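You operate a simulated robot arm through the tools that you are given. There is no shell and no other tool.

Carry out the task below with a simulated robot arm. There is one attempt and no reset: what you move stays moved.

TASK
Unlock the desk, save its 89 cm on button 3, then lower it.
Fine: hold M to unlock; lower on button 1 and lock the buttons again.

It is judged by the outcome, as a careful person would: the job done as asked, and still so three seconds after it is handed in. It fails if anything else is knocked over, pushed out of place, dropped, spilled or broken.

THE ROBOT
A 6-joint arm with a fingered hand, fixed in place. Base frame: the origin is on the floor under the middle of its stand, x ahead of it, y to its left, z up. Lengths are in m, angles in rad, forces in N, time in s.
It reaches about 1.346 m from its shoulder. Its first joint turns from -2.601 to 2.601 rad. Payload 3.5 kg.
The TCP is the grasp point between the finger pads, 0.026 m short of the fingertips. In the tool frame z runs along the fingers and y along their closing line. The gripper opens to 0.132 m; its body begins 0.073 m behind the TCP. The gripper is a hand of 4 fingers: y runs from the thumb to the fingers, the wrist lies at [0, 0, -0.234] in the tool frame.
Orientation is that of the tool frame in the base frame, as a unit quaternion [x, y, z, w]. With the fingers straight down and closing along the base's y, the tool's x points along the base's -x, its y along +y and its z along -z.

THE INTERFACE
- The arm moves only by the tool apply_moves. Its argument "plan" is a list of rows, each a list of 6 numbers: the shift along the tool's x, y, z in units of 500 mm (1.0 is 500 mm), then the turn, a rotation vector about the tool's x, y, z in units of 120 degrees (1.0 is 120 degrees). In form: [[dx, dy, dz, rx, ry, rz], ...]. A call has 1 to 20 rows; each row is the pose to reach, as a shift and turn from the pose commanded when the call began, along the tool's axes at that moment. A call with a number of a shift or a turn outside -1 to 1 is refused whole. Rows are played at 5 a second. More than 0.05 m and 0.15 rad between two rows, and nothing of the call is played. Where a pose cannot be reached the arm comes as near as it can. A force on the tool above 40 N (or 10 N above the force at the start of the call, whichever is more), or a blocked arm, ends the call early, and 0.2 s more pass. In this call time passes only in rows, and 0.2 s behind the last. It gives the time, the measured TCP pose, the force on the tool (base axes), the opening and the grip force at its end, in the units of the frame above (readings bear some noise), with the torque about the TCP (base axes, N m) and any sound that the robot's microphone picked up.
- Cameras (640 x 400 px; columns grow to the right, rows downward): "scene" is fixed at [0.4009, -0.5014, 1.5383]; the picture's right is [0.99, 0.11, 0.00], its down [0.04, -0.34, -0.94] and it looks along [-0.10, 0.93, -0.34] (base axes); focal length 341 px, centre (320, 200). "wrist" rides on the gripper at [0.068, 0.002, -0.097] in the tool frame; the picture's right is [-0.03, 1.00, 0.00], its down [-0.82, -0.02, -0.58] and it looks along [-0.58, -0.01, 0.82] (tool axes); focal length 270 px, centre (320, 200).
- capture(camera): a new picture of that camera. The clock stands still meanwhile.
- move_column(by): slides the trunk up (or, below 0, down) by that many m; the arm rides with it, the base frame stays. It gives what a move gives, with no picture.
- set_fingers(finger1, finger2, finger3, thumb_bend): sets how far each is bent, from 0 (flat) to 1 (curled in); at 0.3 the hand is open as for a grip, at 0.7 the pads meet at the TCP. One left out holds its place. A second passes; each finger stops where it meets its share of the squeeze, and holds until it gets a number again. It is the only way to open and close the hand. It gives what a move gives, with no picture; readings hold the bend of each and the force on the fingers (four entries, about 0 where the hand has none), thumb and palm.
- pixel_to_xyz(camera, pixels): there is no depth. For up to 12 entries [column, row, z] of the newest picture of that camera ("zoom" is the newest enlarged one), the place [x, y] in the base frame at which the ray of that pixel passes the height z, good to about 0.003 m. The clock stands still meanwhile.
- zoom(camera, box): a new picture of the part [left, top, right, bottom] of that camera's present view, enlarged. The clock stands still meanwhile.
- finish_job(): hands the job in; it is judged then, once.

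Open the gripper and draw the arm clear of the work before you hand the job in, unless the task says otherwise.

The tools are called after ">>>" as name(argument=value, ...) on one line, values as JSON. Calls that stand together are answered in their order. apply_moves: Moves the arm, as the interface text tells. Its arguments: {"type":"object","properties":{"plan":{"type":"array","items":{"type":"array","items":{"type":"number"}}}},"required":["plan"]} The other tools are called the same way: move_column (by) moves the trunk up or down; set_fingers (finger1, finger2, finger3, thumb_bend) moves the fingers one by one; capture (camera) takes a picture; pixel_to_xyz (camera, pixels) gives the place at which the rays of pixels pass given heights; zoom (camera, box) takes an enlarged picture of a part of a camera's view; finish_job () hands the job in.

At the start:

```text
t: 0.0
ee_pos: [0.454, 0.5675, 1.029]
tool_rot: [0.0, 1.0, 0.0, -0.001]
contact_force: [0.0, 0.0, -0.4]
moment: [-0.02, -0.01, -0.02]
width: 0.1321
finger_force: 0.1
shape: jaw
bend: [0.3, 0.3, 0.3, 0.3]
finger forces: [0.1, 0.0, 0.0, 0.1, 0.2, 0.1]
trunk travel left (down, up): [-0.928, 0.042]
```

scene: 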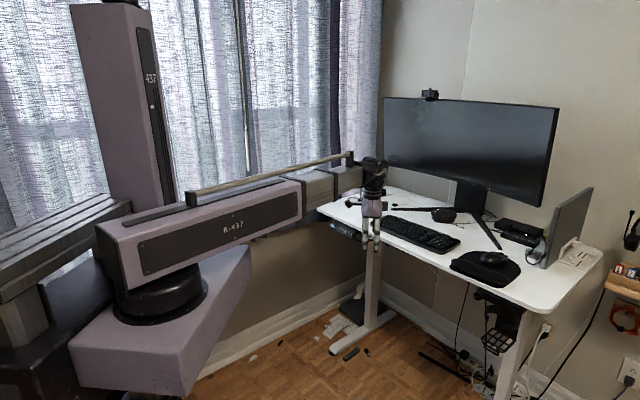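
wrist: 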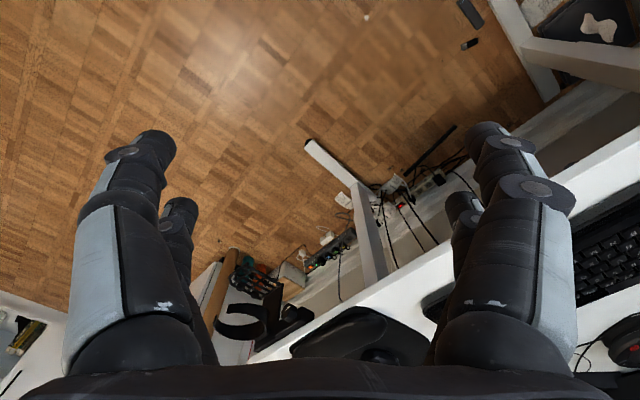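

The scene picture shows the standing desk with what looks like a control panel around pixel (345, 230), just under the desk's front-left edge. I'll zoom in on that to find the buttons.

>>> zoom(camera="scene", box=[310, 180, 410, 260])

>>> zoom(camera="scene", box=[325, 215, 365, 240])

```text
5.00 times, centred on (360, 220) of scene
```

zoom: 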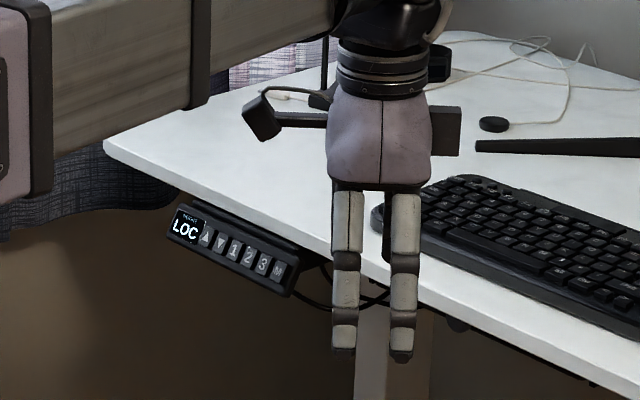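

```text
16.00 times, centred on (345, 228) of scene
```

zoom: 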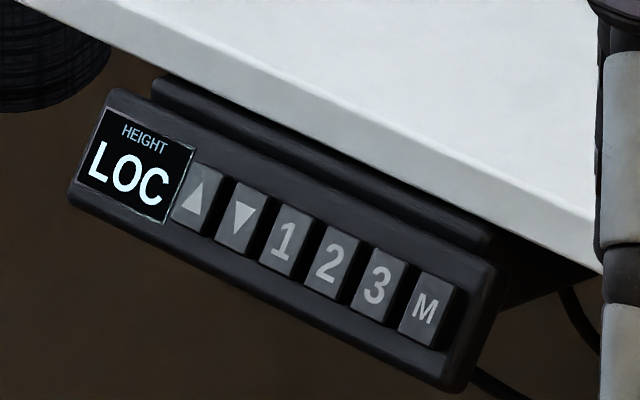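

The panel reads LOC, with keys ▲ ▼ 1 2 3 M in a row (M at zoom pixel (427,308)). I'll take the places of the keys and the desk's edge at plausible heights.

>>> pixel_to_xyz(camera="zoom", pixels=[[427, 308, 0.86], [427, 308, 0.84], [427, 308, 0.82], [284, 240, 0.84], [378, 286, 0.84], [195, 195, 0.84], [70, 200, 0.84], [480, 390, 0.84], [496, 262, 0.86], [110, 90, 0.86]])

>>> pixel_to_xyz(camera="scene", pixels=[[317, 208, 0.89], [520, 305, 0.89], [603, 255, 0.89], [440, 263, 0.89], [366, 232, 0.89]])

>>> zoom(camera="scene", box=[440, 200, 640, 325])

```text
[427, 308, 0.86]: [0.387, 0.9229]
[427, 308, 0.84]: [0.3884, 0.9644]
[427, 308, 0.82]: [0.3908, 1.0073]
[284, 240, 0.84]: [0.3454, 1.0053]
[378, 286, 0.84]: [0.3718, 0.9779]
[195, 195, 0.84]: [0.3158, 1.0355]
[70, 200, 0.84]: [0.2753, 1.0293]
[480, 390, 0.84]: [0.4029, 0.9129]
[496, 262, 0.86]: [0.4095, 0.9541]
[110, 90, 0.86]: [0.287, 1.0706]
```

```text
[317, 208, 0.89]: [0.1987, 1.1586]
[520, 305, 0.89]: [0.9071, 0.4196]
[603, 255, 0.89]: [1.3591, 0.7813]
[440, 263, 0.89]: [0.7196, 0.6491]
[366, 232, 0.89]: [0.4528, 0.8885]
```

```text
3.20 times, centred on (540, 262) of scene
```

zoom: 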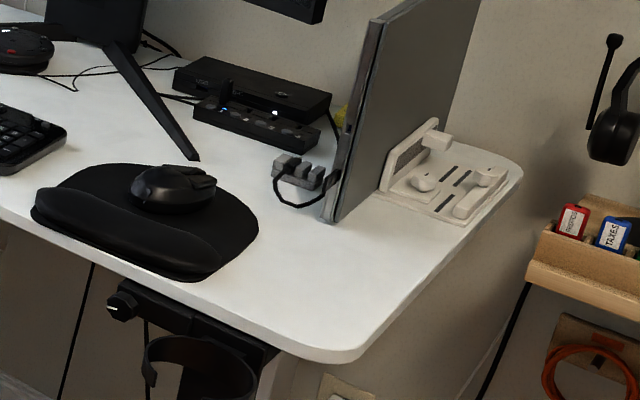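

The desk's front edge runs along about (0.74, -0.67), with the panel under it at roughly (0.37, 0.97, 0.84). I'll move the hand to stand off in front of it and tilt it so the wrist camera looks at the panel.

>>> apply_moves(plan=[[0.0528, 0.0405, 0.006, -0.0122, -0.0274, -0.0387], [0.1056, 0.081, 0.012, -0.0244, -0.0548, -0.0774], [0.1584, 0.1215, 0.018, -0.0366, -0.0823, -0.1161], [0.2112, 0.162, 0.024, -0.0488, -0.1097, -0.1548], [0.264, 0.2025, 0.03, -0.061, -0.1371, -0.1936], [0.3168, 0.243, 0.036, -0.0732, -0.1645, -0.2323], [0.3696, 0.2835, 0.042, -0.0854, -0.1919, -0.271], [0.4224, 0.324, 0.048, -0.0976, -0.2194, -0.3097], [0.4752, 0.3645, 0.054, -0.1098, -0.2468, -0.3484], [0.528, 0.405, 0.06, -0.122, -0.2742, -0.3871]])

>>> capture(camera="wrist")

>>> capture(camera="scene")

```text
t: 2.2
ee_pos: [0.1926, 0.7701, 1.0714]
tool_rot: [-0.389, 0.871, 0.122, 0.274]
contact_force: [-0.3, -0.3, 0.4]
moment: [0.01, -0.04, -0.03]
width: 0.132
finger_force: 0.1
shape: jaw
bend: [0.3, 0.3, 0.3, 0.3]
finger forces: [0.1, 0.1, 0.1, 0.0, 0.1, 0.0]
out of reach, approached as far as the arm can: row 1, 2, 3, 4, 5, 6, 7, 8, 9, 10
trunk travel left (down, up): [-0.928, 0.042]
```

```text
taken
```

wrist: 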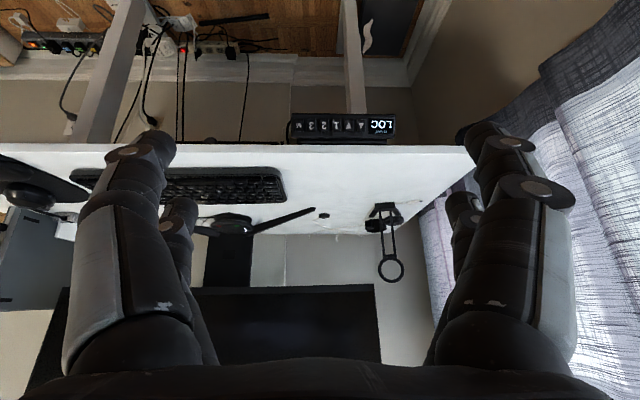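

```text
taken
```

scene: 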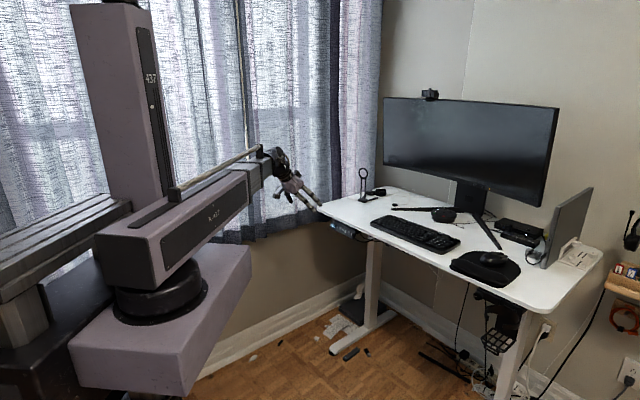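

The panel shows upside-down in the wrist picture at (290–395, 115–142). The arm stopped 7 cm higher than commanded (1.071), so I'll need the trunk to go lower. I'll zoom in on the panel first.

>>> zoom(camera="wrist", box=[280, 90, 408, 170])

>>> pixel_to_xyz(camera="wrist", pixels=[[465, 150, 0.89], [292, 150, 0.89], [60, 150, 0.89], [312, 125, 0.85], [312, 125, 0.84], [312, 125, 0.83], [381, 127, 0.84]])

>>> zoom(camera="scene", box=[240, 130, 368, 210])

```text
5.00 times, centred on (344, 130) of wrist
```

zoom: 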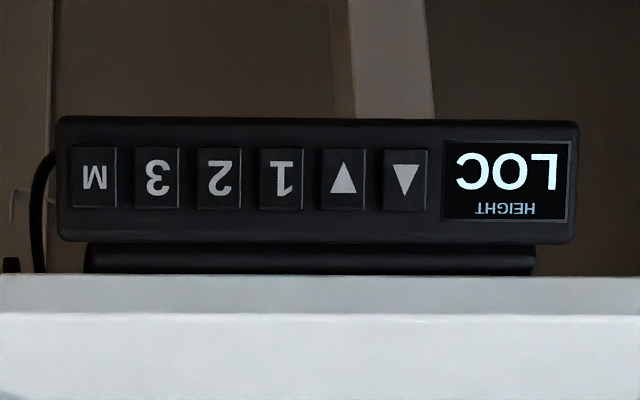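

```text
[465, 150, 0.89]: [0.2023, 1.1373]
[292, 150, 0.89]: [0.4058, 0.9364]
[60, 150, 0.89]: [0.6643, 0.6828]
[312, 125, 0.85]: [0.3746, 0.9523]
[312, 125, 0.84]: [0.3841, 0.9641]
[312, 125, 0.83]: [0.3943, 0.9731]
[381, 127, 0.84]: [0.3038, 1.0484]
```

```text
5.00 times, centred on (304, 170) of scene
```

zoom: 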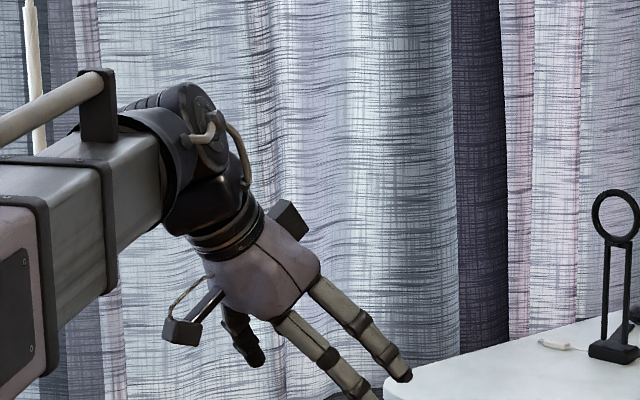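

The wrist zoom shows the panel clearly: M at zoom (95,178), 3 at (157,177), 1 at (282,178), display LOC, with the desk edge just above the panel. I'll curl all but one finger to make a pointing finger, and see how the hand looks.

>>> set_fingers(finger1=1.0, finger2=0.0, finger3=1.0, thumb_bend=1.0)

>>> capture(camera="wrist")

>>> zoom(camera="scene", box=[240, 130, 368, 210])

```text
t: 3.2
ee_pos: [0.1907, 0.7695, 1.0714]
tool_rot: [-0.388, 0.871, 0.122, 0.275]
contact_force: [0.2, 0.8, -0.1]
moment: [0.0, 0.0, 0.0]
width: 0.0062
finger_force: 0.0
shape: fingers
bend: [0.95, 0.0, 1.0, 1.0]
finger forces: [0.0, 0.0, 0.1, 0.0, 0.0, 0.0]
trunk travel left (down, up): [-0.928, 0.042]
```

```text
taken
```

wrist: 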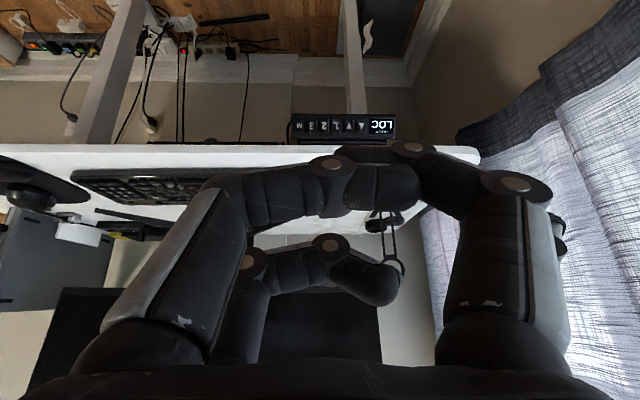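

```text
5.00 times, centred on (304, 170) of scene
```

zoom: 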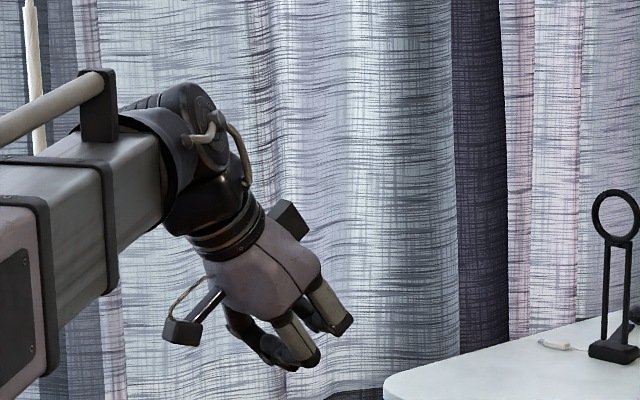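

With these settings two fingers on the left and the near right one are curled, and finger2 (far right) is out of sight behind. I'll try extending finger1 instead, so the pointing finger is one that the wrist camera can see.

>>> set_fingers(finger1=0.3, finger2=1.0, finger3=1.0, thumb_bend=1.0)

>>> capture(camera="wrist")

>>> zoom(camera="scene", box=[240, 130, 368, 210])

```text
t: 4.2
ee_pos: [0.1905, 0.7689, 1.0716]
tool_rot: [-0.388, 0.871, 0.122, 0.274]
contact_force: [0.4, 0.6, -0.3]
moment: [-0.02, -0.04, 0.06]
width: 0.0454
finger_force: 0.0
shape: fingers
bend: [0.3, 0.87, 1.0, 1.0]
finger forces: [0.0, 0.1, 0.0, 0.0, 0.0, 0.0]
trunk travel left (down, up): [-0.928, 0.042]
```

```text
taken
```

wrist: 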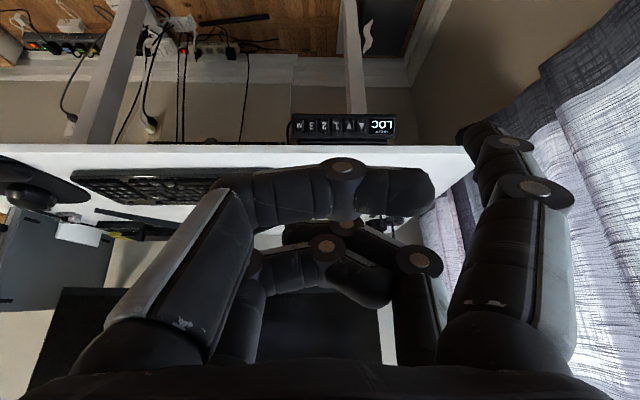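

```text
5.00 times, centred on (304, 170) of scene
```

zoom: 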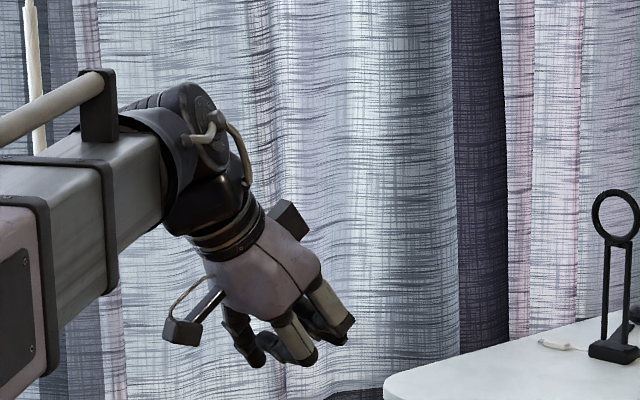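

Finger1 is the near-right finger and makes a visible pointer; the wrist seems to be held at a lowest height of 1.263 m, so I'll lower the trunk by 0.25 m to bring the hand to panel height. The hand is 0.25 m in front of the desk edge, so its way down is clear.

>>> move_column(by=-0.2)

>>> capture(camera="wrist")

>>> capture(camera="scene")

```text
t: 6.4
ee_pos: [0.1916, 0.7689, 0.8716]
tool_rot: [-0.389, 0.871, 0.122, 0.274]
contact_force: [-0.2, -0.6, -1.1]
moment: [-0.01, -0.01, -0.02]
width: 0.0457
finger_force: 0.1
shape: fingers
bend: [0.3, 0.87, 1.0, 1.0]
finger forces: [0.1, 0.1, 0.1, 0.1, 0.0, 0.1]
trunk travel left (down, up): [-0.728, 0.242]
```

```text
taken
```

wrist: 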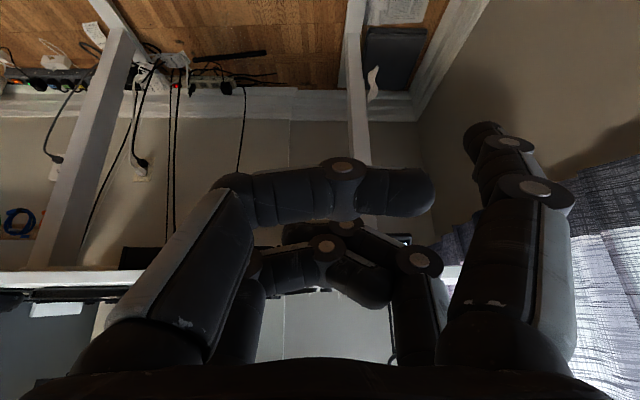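

```text
taken
```

scene: 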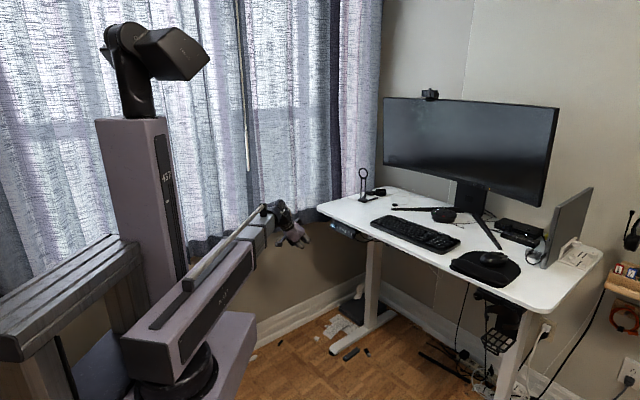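

The panel now hides behind the curled fingers at about (400,240), so I'll tilt the hand nearer to horizontal, which will put the panel in the free upper part of the wrist view. First I'll lower the trunk more and try the thumb as pointer, so the display stays in view while pressing.

>>> set_fingers(finger1=1.0, finger2=1.0, finger3=1.0, thumb_bend=0.3)

>>> move_column(by=-0.15)

>>> capture(camera="wrist")

```text
t: 7.4
ee_pos: [0.1908, 0.7694, 0.871]
tool_rot: [-0.388, 0.872, 0.122, 0.274]
contact_force: [0.4, -0.2, 0.6]
moment: [-0.01, 0.02, -0.02]
width: 0.0565
finger_force: 0.0
shape: fingers
bend: [1.0, 0.87, 1.0, 0.3]
finger forces: [0.1, 0.0, 0.1, 0.0, 0.0, 0.0]
trunk travel left (down, up): [-0.728, 0.242]
```

```text
t: 9.1
ee_pos: [0.1918, 0.7689, 0.7221]
tool_rot: [-0.388, 0.872, 0.122, 0.273]
contact_force: [0.1, 0.6, 0.4]
moment: [0.01, -0.02, 0.02]
width: 0.0568
finger_force: 0.1
shape: fingers
bend: [1.0, 0.87, 1.0, 0.3]
finger forces: [0.0, 0.1, 0.0, 0.1, 0.0, 0.0]
trunk travel left (down, up): [-0.578, 0.392]
```

```text
taken
```

wrist: 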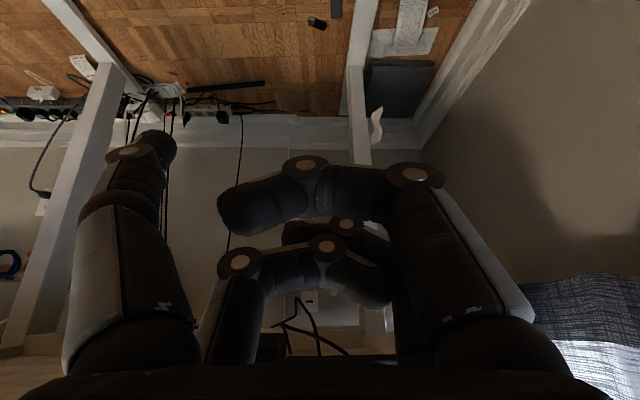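

The thumb is the near-left finger, tip at about (157,137), a good pointer with the right side of the view free. Now I tilt the hand by a further 33° and raise it 0.15 m.

>>> apply_moves(plan=[[-0.0287, 0, -0.041, 0, -0.0458, 0], [-0.0573, 0, -0.082, 0, -0.0917, 0], [-0.086, 0, -0.123, 0, -0.1375, 0], [-0.1147, 0, -0.164, 0, -0.1833, 0], [-0.1433, 0, -0.205, 0, -0.2292, 0], [-0.172, 0, -0.246, 0, -0.275, 0]])

>>> capture(camera="wrist")

>>> capture(camera="scene")

```text
t: 10.5
ee_pos: [0.1959, 0.7719, 0.8266]
tool_rot: [-0.338, 0.757, 0.228, 0.511]
contact_force: [-0.1, -0.1, 0.0]
moment: [-0.01, -0.01, 0.02]
width: 0.0567
finger_force: 0.1
shape: fingers
bend: [1.0, 0.87, 1.0, 0.3]
finger forces: [0.0, 0.1, 0.0, 0.1, 0.1, 0.0]
out of reach, approached as far as the arm can: row 1, 2, 3, 4, 5, 6
trunk travel left (down, up): [-0.578, 0.392]
```

```text
taken
```

wrist: 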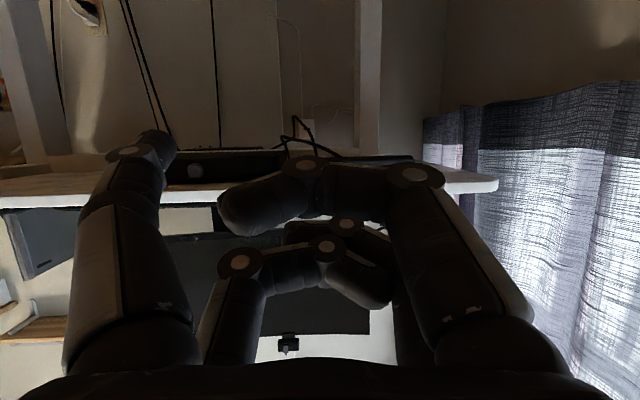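

```text
taken
```

scene: 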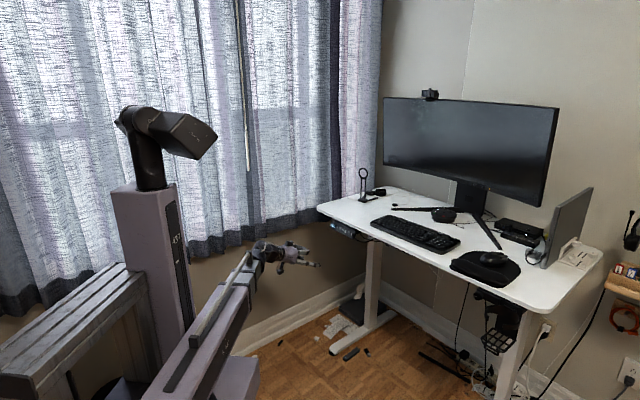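

The panel now shows as a dark strip at about row 165, seen from a bit below. I'll zoom to see how its face is tilted.

>>> zoom(camera="wrist", box=[180, 120, 420, 220])

```text
2.67 times, centred on (300, 170) of wrist
```

zoom: 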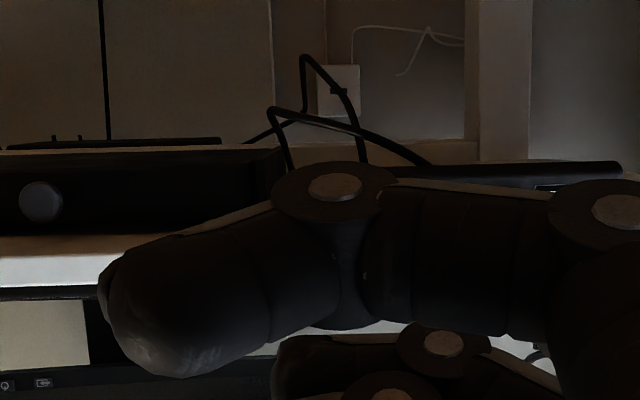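

The panel is hidden behind the curled finger at zoom (510,175). I'll raise the hand about 0.1 m so the panel moves up into the clear part of the view.

>>> apply_moves(plan=[[-0.065, 0, -0.0263, 0, 0, 0], [-0.13, 0, -0.0527, 0, 0, 0], [-0.195, 0, -0.079, 0, 0, 0]])

>>> capture(camera="wrist")

```text
t: 11.3
ee_pos: [0.195, 0.7713, 0.826]
tool_rot: [-0.337, 0.757, 0.227, 0.511]
contact_force: [0.2, -0.1, 0.1]
moment: [0.02, 0.02, 0.01]
width: 0.0565
finger_force: 0.0
shape: fingers
bend: [1.0, 0.87, 1.0, 0.3]
finger forces: [0.0, 0.0, 0.0, 0.0, 0.0, 0.0]
out of reach, approached as far as the arm can: row 1, 2, 3
trunk travel left (down, up): [-0.578, 0.392]
```

```text
taken
```

wrist: 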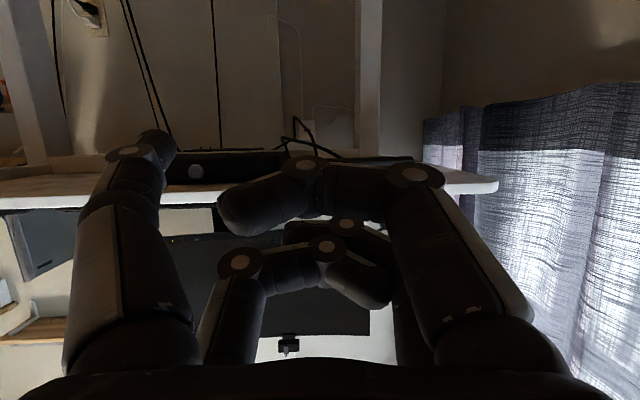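

The hand did not rise: the wrist height seems to be set only by the trunk (wrist stays 0.913 m). I'll raise with the trunk instead.

>>> move_column(by=0.08)

>>> capture(camera="wrist")

>>> zoom(camera="wrist", box=[240, 70, 480, 220])

```text
t: 12.5
ee_pos: [0.196, 0.7702, 0.9053]
tool_rot: [-0.338, 0.758, 0.227, 0.51]
contact_force: [-0.3, -0.2, -0.4]
moment: [0.02, 0.0, 0.02]
width: 0.0566
finger_force: 0.0
shape: fingers
bend: [1.0, 0.87, 1.0, 0.3]
finger forces: [0.0, 0.0, 0.0, 0.0, 0.0, 0.0]
trunk travel left (down, up): [-0.658, 0.312]
```

```text
taken
```

wrist: 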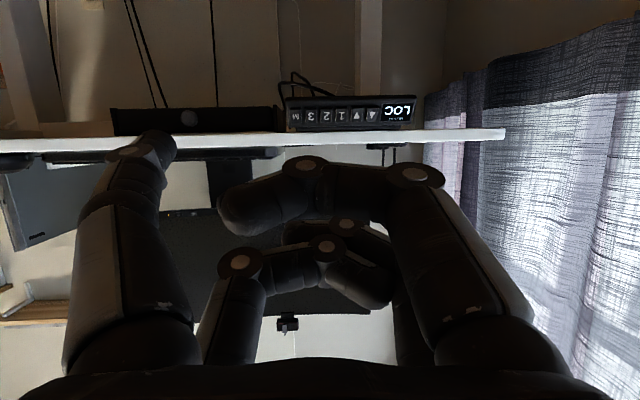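

```text
2.67 times, centred on (360, 145) of wrist
```

zoom: 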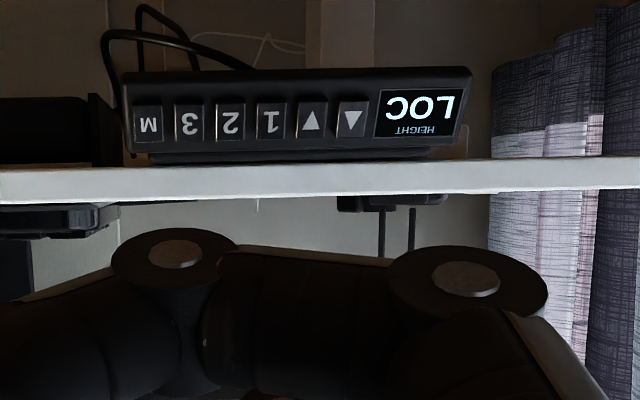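

Now the whole panel is in clear view: M at zoom (148,124), 3 at (190,122), 1 at (271,121), display at (420,113). I'll take rays for the key row and housing corners in this view to triangulate against the scene view.

>>> pixel_to_xyz(camera="zoom", pixels=[[148, 124, 0.85], [148, 124, 0.845], [148, 124, 0.84], [148, 124, 0.835], [351, 118, 0.85], [351, 118, 0.845], [351, 118, 0.84], [351, 118, 0.835], [122, 78, 0.83], [122, 78, 0.82], [132, 152, 0.86], [132, 152, 0.85]])

>>> zoom(camera="scene", box=[325, 215, 365, 240])

>>> pixel_to_xyz(camera="zoom", pixels=[[427, 308, 0.85], [427, 308, 0.845], [427, 308, 0.84], [427, 308, 0.835], [195, 195, 0.85], [195, 195, 0.845], [195, 195, 0.84], [195, 195, 0.835], [470, 388, 0.83], [470, 388, 0.82], [495, 265, 0.86], [495, 265, 0.85]])

```text
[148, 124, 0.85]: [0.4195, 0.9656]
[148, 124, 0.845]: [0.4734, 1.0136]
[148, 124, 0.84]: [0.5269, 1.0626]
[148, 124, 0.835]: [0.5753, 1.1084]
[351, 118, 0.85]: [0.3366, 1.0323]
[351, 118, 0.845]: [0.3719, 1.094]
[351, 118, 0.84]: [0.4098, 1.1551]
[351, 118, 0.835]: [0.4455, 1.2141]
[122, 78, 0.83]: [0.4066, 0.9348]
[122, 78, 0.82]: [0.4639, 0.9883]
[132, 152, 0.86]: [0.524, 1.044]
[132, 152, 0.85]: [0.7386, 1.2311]
```

```text
16.00 times, centred on (345, 228) of scene
```

zoom: 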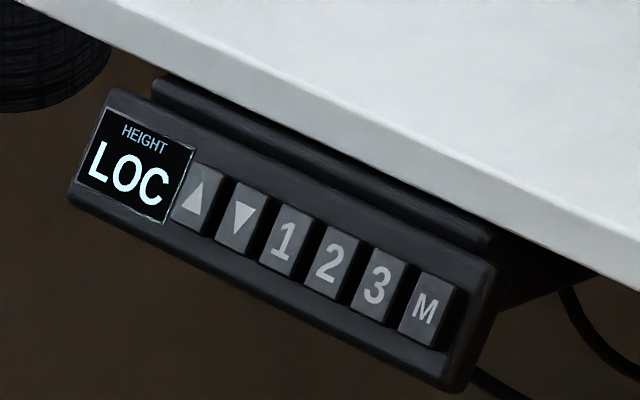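

```text
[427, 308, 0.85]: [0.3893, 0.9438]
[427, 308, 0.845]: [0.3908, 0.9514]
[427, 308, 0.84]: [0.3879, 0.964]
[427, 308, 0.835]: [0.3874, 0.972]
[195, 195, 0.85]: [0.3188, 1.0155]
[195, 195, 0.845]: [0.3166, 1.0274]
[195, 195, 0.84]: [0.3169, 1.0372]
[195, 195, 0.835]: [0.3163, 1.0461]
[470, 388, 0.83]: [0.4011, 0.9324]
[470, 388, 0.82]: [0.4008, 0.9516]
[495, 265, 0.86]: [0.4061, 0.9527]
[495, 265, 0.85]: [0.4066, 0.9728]
```

Triangulating both views puts M at about (0.388, 0.938, 0.853), the row running along (-0.71, 0.70) with a pitch of ~0.0195 m, and the face tilted ~15° upward. I'll tilt the hand a further 7° to line up with the face and lower the trunk 0.054 m so the thumb tip is level with the keys.

>>> apply_moves(plan=[[0, 0, 0, 0, -0.03, 0], [0, 0, 0, 0, -0.0583, 0]])

>>> move_column(by=-0.054)

>>> capture(camera="wrist")

>>> zoom(camera="scene", box=[250, 210, 378, 290])

```text
t: 13.1
ee_pos: [0.1953, 0.7694, 0.9321]
tool_rot: [-0.323, 0.725, 0.247, 0.556]
contact_force: [1.0, 0.7, 0.3]
moment: [0.02, 0.02, -0.01]
width: 0.0566
finger_force: 0.1
shape: fingers
bend: [1.0, 0.87, 1.0, 0.3]
finger forces: [0.0, 0.0, 0.0, 0.0, 0.1, 0.0]
out of reach, approached as far as the arm can: row 1, 2
trunk travel left (down, up): [-0.658, 0.312]
```

```text
t: 14.0
ee_pos: [0.1951, 0.7697, 0.8782]
tool_rot: [-0.323, 0.726, 0.247, 0.554]
contact_force: [-0.2, -0.2, 0.5]
moment: [0.03, -0.02, 0.0]
width: 0.0564
finger_force: 0.1
shape: fingers
bend: [1.0, 0.87, 1.0, 0.3]
finger forces: [0.1, 0.0, 0.1, 0.1, 0.1, 0.0]
trunk travel left (down, up): [-0.604, 0.366]
```

```text
taken
```

wrist: 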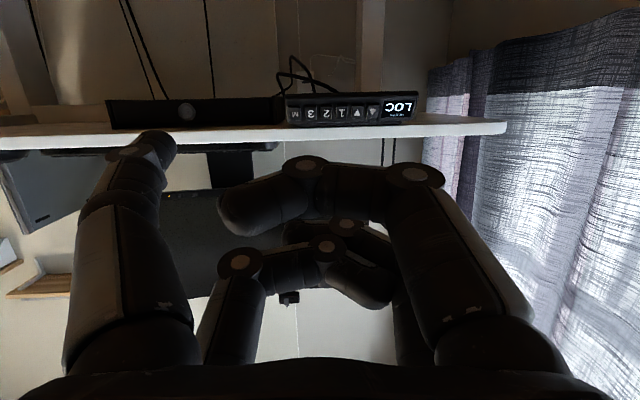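

```text
5.00 times, centred on (314, 250) of scene
```

zoom: 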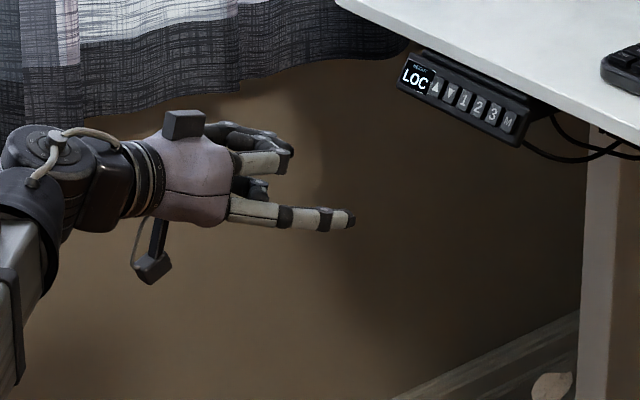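

The thumb tip shows at scene zoom (352,218). I'll check its place against my estimate of (0.267, 0.733, 0.853).

>>> pixel_to_xyz(camera="zoom", pixels=[[352, 218, 0.86], [352, 218, 0.853], [352, 218, 0.845], [345, 220, 0.853], [510, 122, 0.853], [493, 113, 0.853]])

>>> pixel_to_xyz(camera="wrist", pixels=[[157, 140, 0.86], [157, 140, 0.857], [157, 140, 0.853], [157, 132, 0.853], [157, 132, 0.86], [157, 140, 0.85], [157, 140, 0.845], [295, 114, 0.853], [295, 114, 0.855], [295, 114, 0.857]])

>>> zoom(camera="wrist", box=[80, 80, 240, 180])

```text
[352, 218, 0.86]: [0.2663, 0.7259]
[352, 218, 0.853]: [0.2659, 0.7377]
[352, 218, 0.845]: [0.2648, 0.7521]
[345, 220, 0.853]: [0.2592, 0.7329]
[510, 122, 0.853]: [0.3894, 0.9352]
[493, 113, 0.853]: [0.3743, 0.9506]
```

```text
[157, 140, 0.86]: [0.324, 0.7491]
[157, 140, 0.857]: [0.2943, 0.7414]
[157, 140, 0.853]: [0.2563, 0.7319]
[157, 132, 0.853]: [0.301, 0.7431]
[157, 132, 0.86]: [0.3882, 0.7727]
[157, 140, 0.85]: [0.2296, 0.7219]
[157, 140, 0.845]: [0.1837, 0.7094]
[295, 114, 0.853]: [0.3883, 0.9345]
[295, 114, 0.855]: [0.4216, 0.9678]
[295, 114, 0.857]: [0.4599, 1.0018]
```

```text
4.00 times, centred on (160, 130) of wrist
```

zoom: 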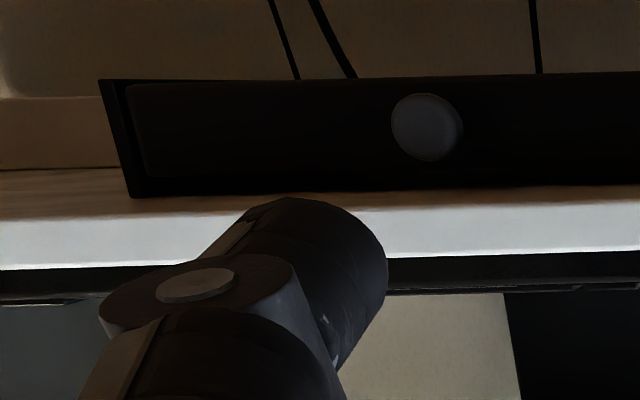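

Both views agree: thumb tip at about (0.266, 0.736, 0.854), M at (0.389, 0.935, 0.853). I'll move level towards M and stop about 3 cm short to check alignment.

>>> apply_moves(plan=[[-0.0173, 0.0147, 0.0648, 0, 0, 0], [-0.0347, 0.0293, 0.1296, 0, 0, 0], [-0.052, 0.044, 0.1944, 0, 0, 0], [-0.0693, 0.0587, 0.2592, 0, 0, 0], [-0.0867, 0.0733, 0.324, 0, 0, 0], [-0.104, 0.088, 0.3888, 0, 0, 0]])

>>> capture(camera="wrist")

>>> zoom(camera="scene", box=[290, 200, 386, 260])

```text
t: 15.4
ee_pos: [0.2948, 0.9522, 0.8775]
tool_rot: [-0.323, 0.726, 0.247, 0.555]
contact_force: [0.5, 0.7, -0.7]
moment: [0.01, -0.03, 0.0]
width: 0.0567
finger_force: 0.1
shape: fingers
bend: [1.0, 0.87, 1.0, 0.3]
finger forces: [0.0, 0.1, 0.0, 0.0, 0.0, 0.1]
trunk travel left (down, up): [-0.604, 0.366]
```

```text
taken
```

wrist: 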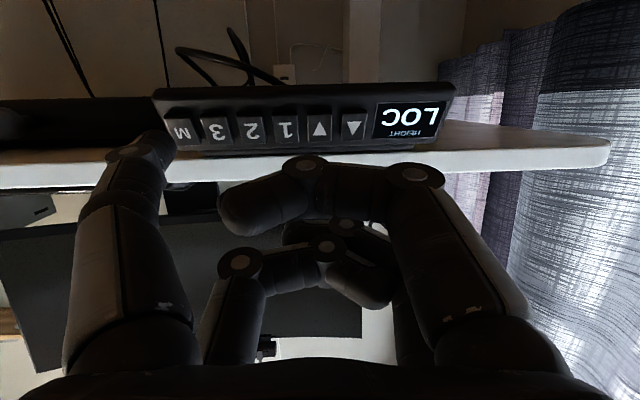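

```text
6.67 times, centred on (338, 230) of scene
```

zoom: 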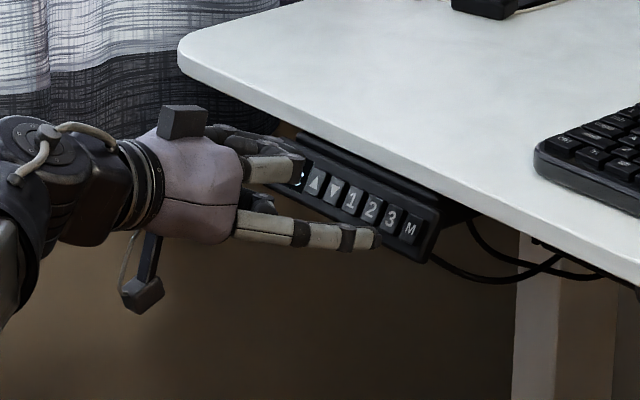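

The tip lines up just short of M: M at (182,133) in the wrist view, thumb tip (157,138). I'll close most of the gap (2 cm along the press direction, 3.5 mm to the right) and look again.

>>> apply_moves(plan=[[-0.0051, -0.0045, 0.0191, 0, 0, 0], [-0.0102, -0.009, 0.0382, 0, 0, 0]])

>>> capture(camera="wrist")

>>> zoom(camera="wrist", box=[80, 80, 240, 180])

>>> zoom(camera="scene", box=[325, 215, 373, 245])

```text
t: 16.0
ee_pos: [0.3124, 0.9619, 0.8779]
tool_rot: [-0.323, 0.727, 0.247, 0.554]
contact_force: [0.1, -0.2, 0.7]
moment: [0.0, -0.01, 0.01]
width: 0.0564
finger_force: 0.0
shape: fingers
bend: [1.0, 0.87, 1.0, 0.3]
finger forces: [0.1, 0.1, 0.0, 0.0, 0.0, 0.0]
trunk travel left (down, up): [-0.604, 0.366]
```

```text
taken
```

wrist: 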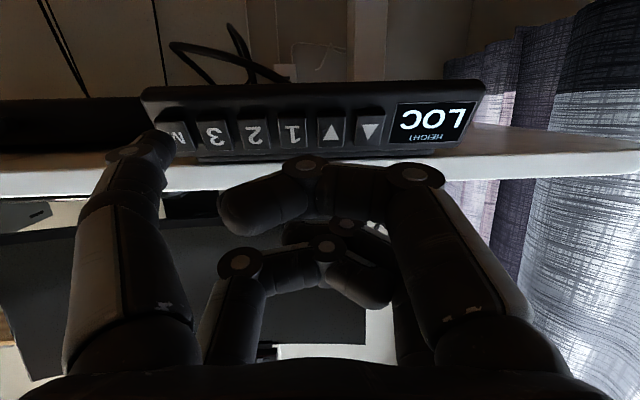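

```text
4.00 times, centred on (160, 130) of wrist
```

zoom: 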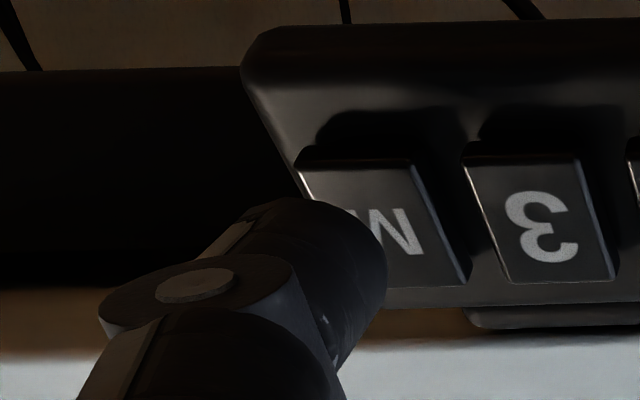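

```text
13.33 times, centred on (349, 230) of scene
```

zoom: 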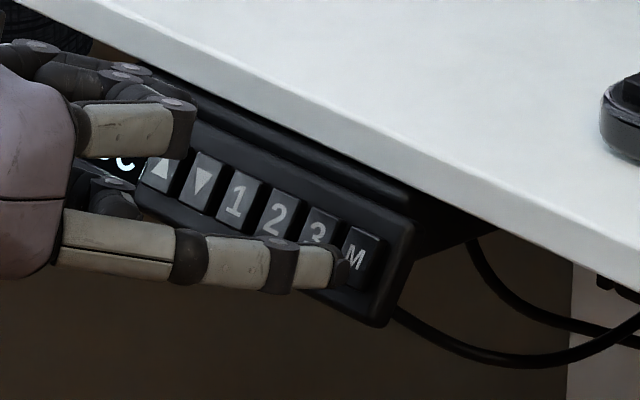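

The tip is now about 9 mm from M and well centred on it (tip covers the left part of M, clear of 3). I'll press forward in small steps and watch the force.

>>> apply_moves(plan=[[-0.0021, -0.0004, 0.0077, 0, 0, 0], [-0.0041, -0.0008, 0.0154, 0, 0, 0], [-0.0052, -0.001, 0.0193, 0, 0, 0]])

>>> zoom(camera="wrist", box=[80, 70, 560, 190])

```text
t: 16.8
ee_pos: [0.3209, 0.9681, 0.8781]
tool_rot: [-0.324, 0.725, 0.248, 0.555]
contact_force: [-0.2, -0.3, 0.3]
moment: [0.0, -0.01, -0.05]
width: 0.0569
finger_force: 0.5
shape: fingers
bend: [1.0, 0.87, 1.0, 0.3]
finger forces: [0.0, 0.0, 0.0, 0.0, 0.3, 0.0]
trunk travel left (down, up): [-0.604, 0.366]
```

```text
1.33 times, centred on (320, 130) of wrist
```

zoom: 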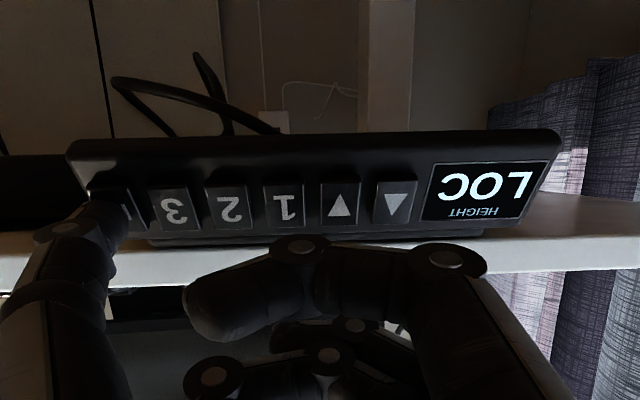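

The thumb reads 0.3 N, so it is just touching. I'll press 3 mm further, then read force and display.

>>> apply_moves(plan=[[-0.0008, -0.0002, 0.0029, 0, 0, 0], [-0.0015, -0.0003, 0.0058, 0, 0, 0]])

>>> zoom(camera="wrist", box=[80, 70, 560, 190])

```text
t: 17.4
ee_pos: [0.3233, 0.97, 0.8794]
tool_rot: [-0.323, 0.725, 0.247, 0.556]
contact_force: [-1.9, -2.1, -0.7]
moment: [-0.04, 0.07, -0.17]
width: 0.0568
finger_force: 1.4
shape: fingers
bend: [1.0, 0.87, 1.0, 0.3]
finger forces: [0.0, 0.1, 0.0, 0.0, 1.6, 0.0]
trunk travel left (down, up): [-0.604, 0.366]
heard: click
```

```text
1.33 times, centred on (320, 130) of wrist
```

zoom: 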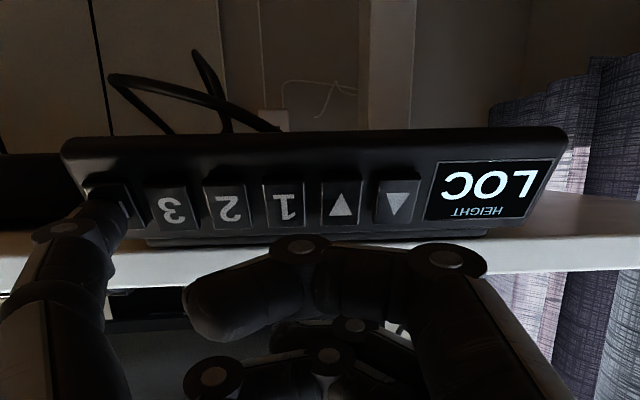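

A click was heard with about 2.8 N on the thumb: M is down. I'll hold it there for about 2 s and look at the display.

>>> apply_moves(plan=[[-0.0003, 0, 0.001, 0, 0, 0], [-0.0003, 0, 0.001, 0, 0, 0], [-0.0003, 0, 0.001, 0, 0, 0], [-0.0003, 0, 0.001, 0, 0, 0], [-0.0003, 0, 0.001, 0, 0, 0], [-0.0003, 0, 0.001, 0, 0, 0], [-0.0003, 0, 0.001, 0, 0, 0], [-0.0003, 0, 0.001, 0, 0, 0], [-0.0003, 0, 0.001, 0, 0, 0], [-0.0003, 0, 0.001, 0, 0, 0]])

>>> zoom(camera="wrist", box=[80, 70, 560, 190])

```text
t: 19.6
ee_pos: [0.3222, 0.9708, 0.8788]
tool_rot: [-0.323, 0.726, 0.247, 0.556]
contact_force: [-1.7, -0.2, -0.8]
moment: [-0.07, 0.09, -0.21]
width: 0.0568
finger_force: 0.9
shape: fingers
bend: [1.0, 0.87, 1.0, 0.3]
finger forces: [0.0, 0.0, 0.0, 0.1, 1.8, 0.0]
trunk travel left (down, up): [-0.604, 0.366]
```

```text
1.33 times, centred on (320, 130) of wrist
```

zoom: 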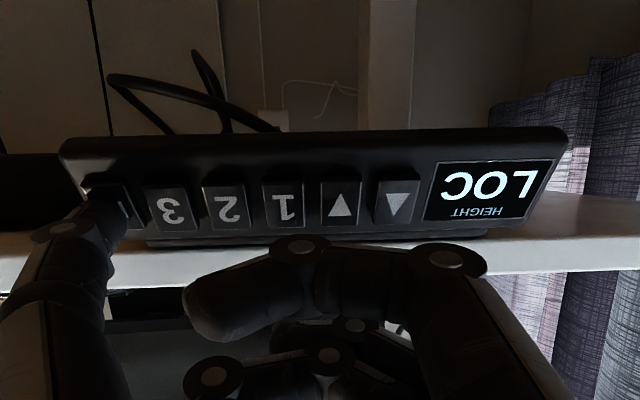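

Still LOC after about 2.4 s with M held. I'll keep holding in short stretches and check the display each time.

>>> apply_moves(plan=[[0, 0, 0, 0, 0, 0], [0, 0, 0, 0, 0, 0], [0, 0, 0, 0, 0, 0], [0, 0, 0, 0, 0, 0], [0, 0, 0, 0, 0, 0]])

>>> zoom(camera="wrist", box=[80, 70, 560, 190])

```text
t: 20.8
ee_pos: [0.3232, 0.9718, 0.8785]
tool_rot: [-0.323, 0.725, 0.248, 0.556]
contact_force: [-1.7, -2.8, -0.4]
moment: [-0.01, 0.04, -0.13]
width: 0.0573
finger_force: 1.0
shape: fingers
bend: [1.0, 0.87, 1.0, 0.3]
finger forces: [0.0, 0.1, 0.0, 0.0, 1.8, 0.0]
trunk travel left (down, up): [-0.604, 0.366]
```

```text
1.33 times, centred on (320, 130) of wrist
```

zoom: 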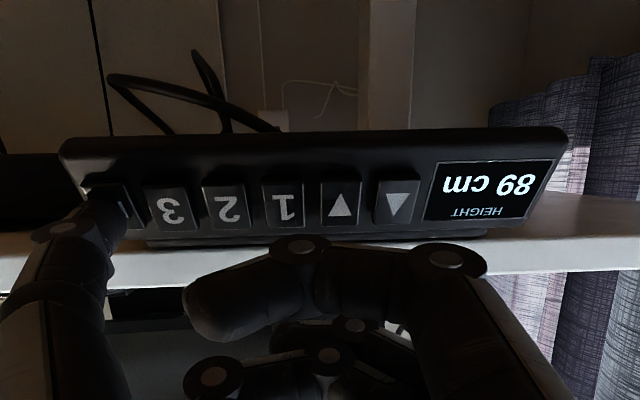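

The display now reads 89 cm, so the desk is unlocked. I'll release M by drawing back 1.5 cm and check that the display stays.

>>> apply_moves(plan=[[0.0039, 0.0008, -0.0145, 0, 0, 0], [0.0077, 0.0016, -0.0289, 0, 0, 0]])

>>> capture(camera="wrist")

>>> zoom(camera="wrist", box=[80, 80, 240, 180])

```text
t: 21.4
ee_pos: [0.3131, 0.9599, 0.8778]
tool_rot: [-0.324, 0.726, 0.247, 0.554]
contact_force: [-0.3, -0.4, -0.7]
moment: [-0.02, 0.01, 0.0]
width: 0.0568
finger_force: 0.1
shape: fingers
bend: [1.0, 0.87, 1.0, 0.3]
finger forces: [0.0, 0.0, 0.0, 0.1, 0.1, 0.1]
trunk travel left (down, up): [-0.604, 0.366]
```

```text
taken
```

wrist: 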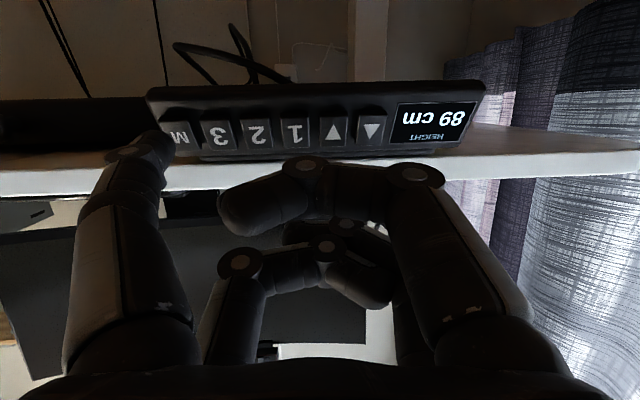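

```text
4.00 times, centred on (160, 130) of wrist
```

zoom: 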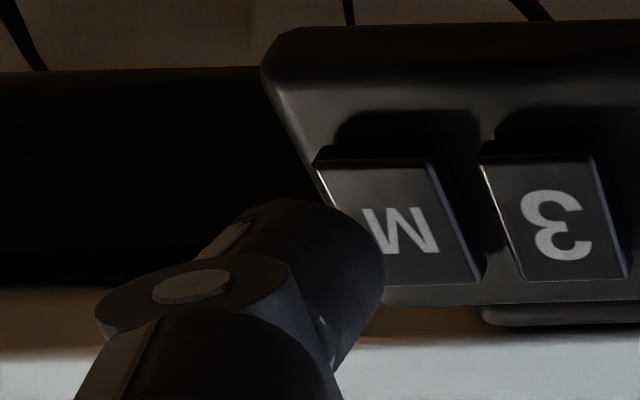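

The display holds 89 cm after release. Now I'll tap M briefly, draw back, and shift left in front of key 3, then read the display.

>>> apply_moves(plan=[[-0.0042, 0.0032, 0.0156, 0, 0, 0], [-0.0081, 0.0024, 0.0301, 0, 0, 0], [-0.0081, 0.0024, 0.0301, 0, 0, 0], [-0.0037, 0.0033, 0.0137, 0, 0, 0], [-0.0001, 0.004, 0.0002, 0, 0, 0], [-0.0003, 0.024, 0.0012, 0, 0, 0], [-0.0006, 0.0429, 0.0022, 0, 0, 0]])

>>> capture(camera="wrist")

>>> zoom(camera="wrist", box=[80, 80, 240, 180])

```text
t: 23.0
ee_pos: [0.2977, 0.9758, 0.8788]
tool_rot: [-0.323, 0.726, 0.247, 0.555]
contact_force: [0.1, -0.3, 0.1]
moment: [0.0, 0.03, 0.0]
width: 0.0569
finger_force: 0.0
shape: fingers
bend: [1.0, 0.87, 1.0, 0.3]
finger forces: [0.0, 0.0, 0.0, 0.0, 0.0, 0.0]
trunk travel left (down, up): [-0.604, 0.366]
heard: click
```

```text
taken
```

wrist: 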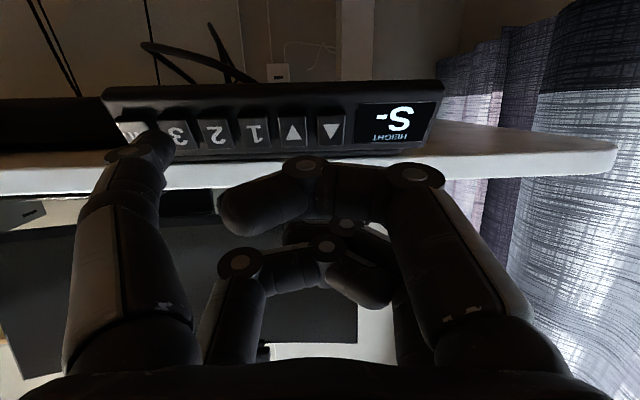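

```text
4.00 times, centred on (160, 130) of wrist
```

zoom: 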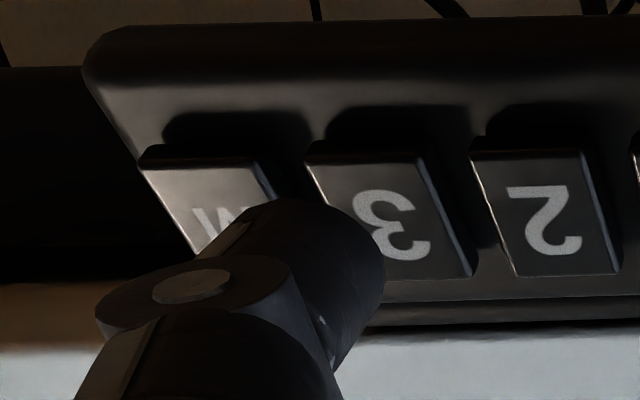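

The display shows "S-", waiting for a slot, and the tip sits in front of key 3 (zoom (390,215)). I press 3 now and draw back.

>>> apply_moves(plan=[[-0.0042, 0.0012, 0.0156, 0, 0, 0], [-0.008, 0.0004, 0.03, 0, 0, 0], [-0.008, 0.0004, 0.03, 0, 0, 0], [-0.0037, 0.0013, 0.0137, 0, 0, 0], [0, 0.002, 0, 0, 0, 0]])

>>> capture(camera="wrist")

```text
t: 24.2
ee_pos: [0.2949, 0.9754, 0.879]
tool_rot: [-0.322, 0.726, 0.247, 0.556]
contact_force: [0.0, -0.6, -0.5]
moment: [-0.02, -0.03, 0.02]
width: 0.0566
finger_force: 0.1
shape: fingers
bend: [1.0, 0.87, 1.0, 0.3]
finger forces: [0.0, 0.1, 0.1, 0.0, 0.0, 0.1]
trunk travel left (down, up): [-0.604, 0.366]
heard: click
```

```text
taken
```

wrist: 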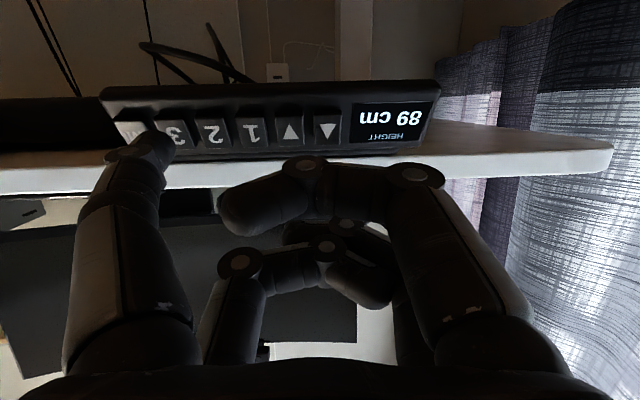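

One click, and the display went from "S-" back to 89 cm: slot 3 is saved. Before lowering I'll look at the whole scene for anything in the desk's way, the hand included.

>>> capture(camera="scene")

>>> zoom(camera="scene", box=[300, 190, 396, 250])

>>> zoom(camera="scene", box=[320, 220, 640, 400])

```text
taken
```

scene: 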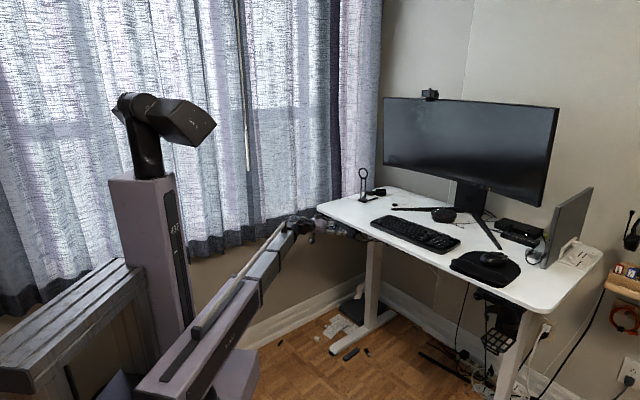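

```text
6.67 times, centred on (348, 220) of scene
```

zoom: 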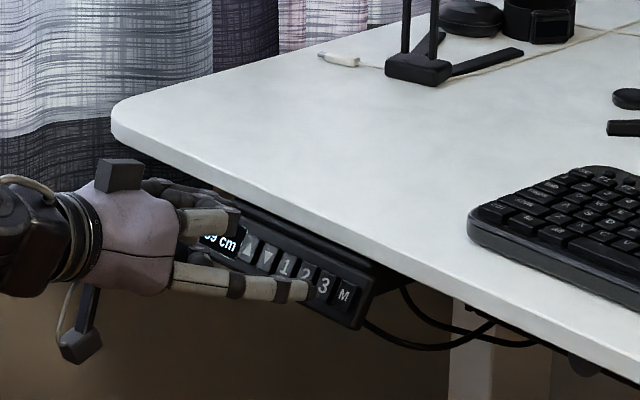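

```text
2.00 times, centred on (480, 310) of scene
```

zoom: 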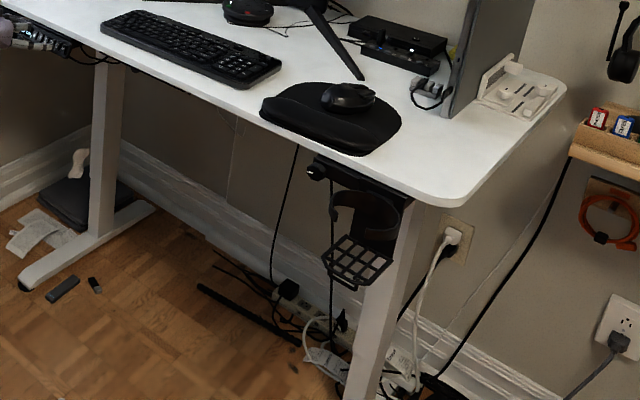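

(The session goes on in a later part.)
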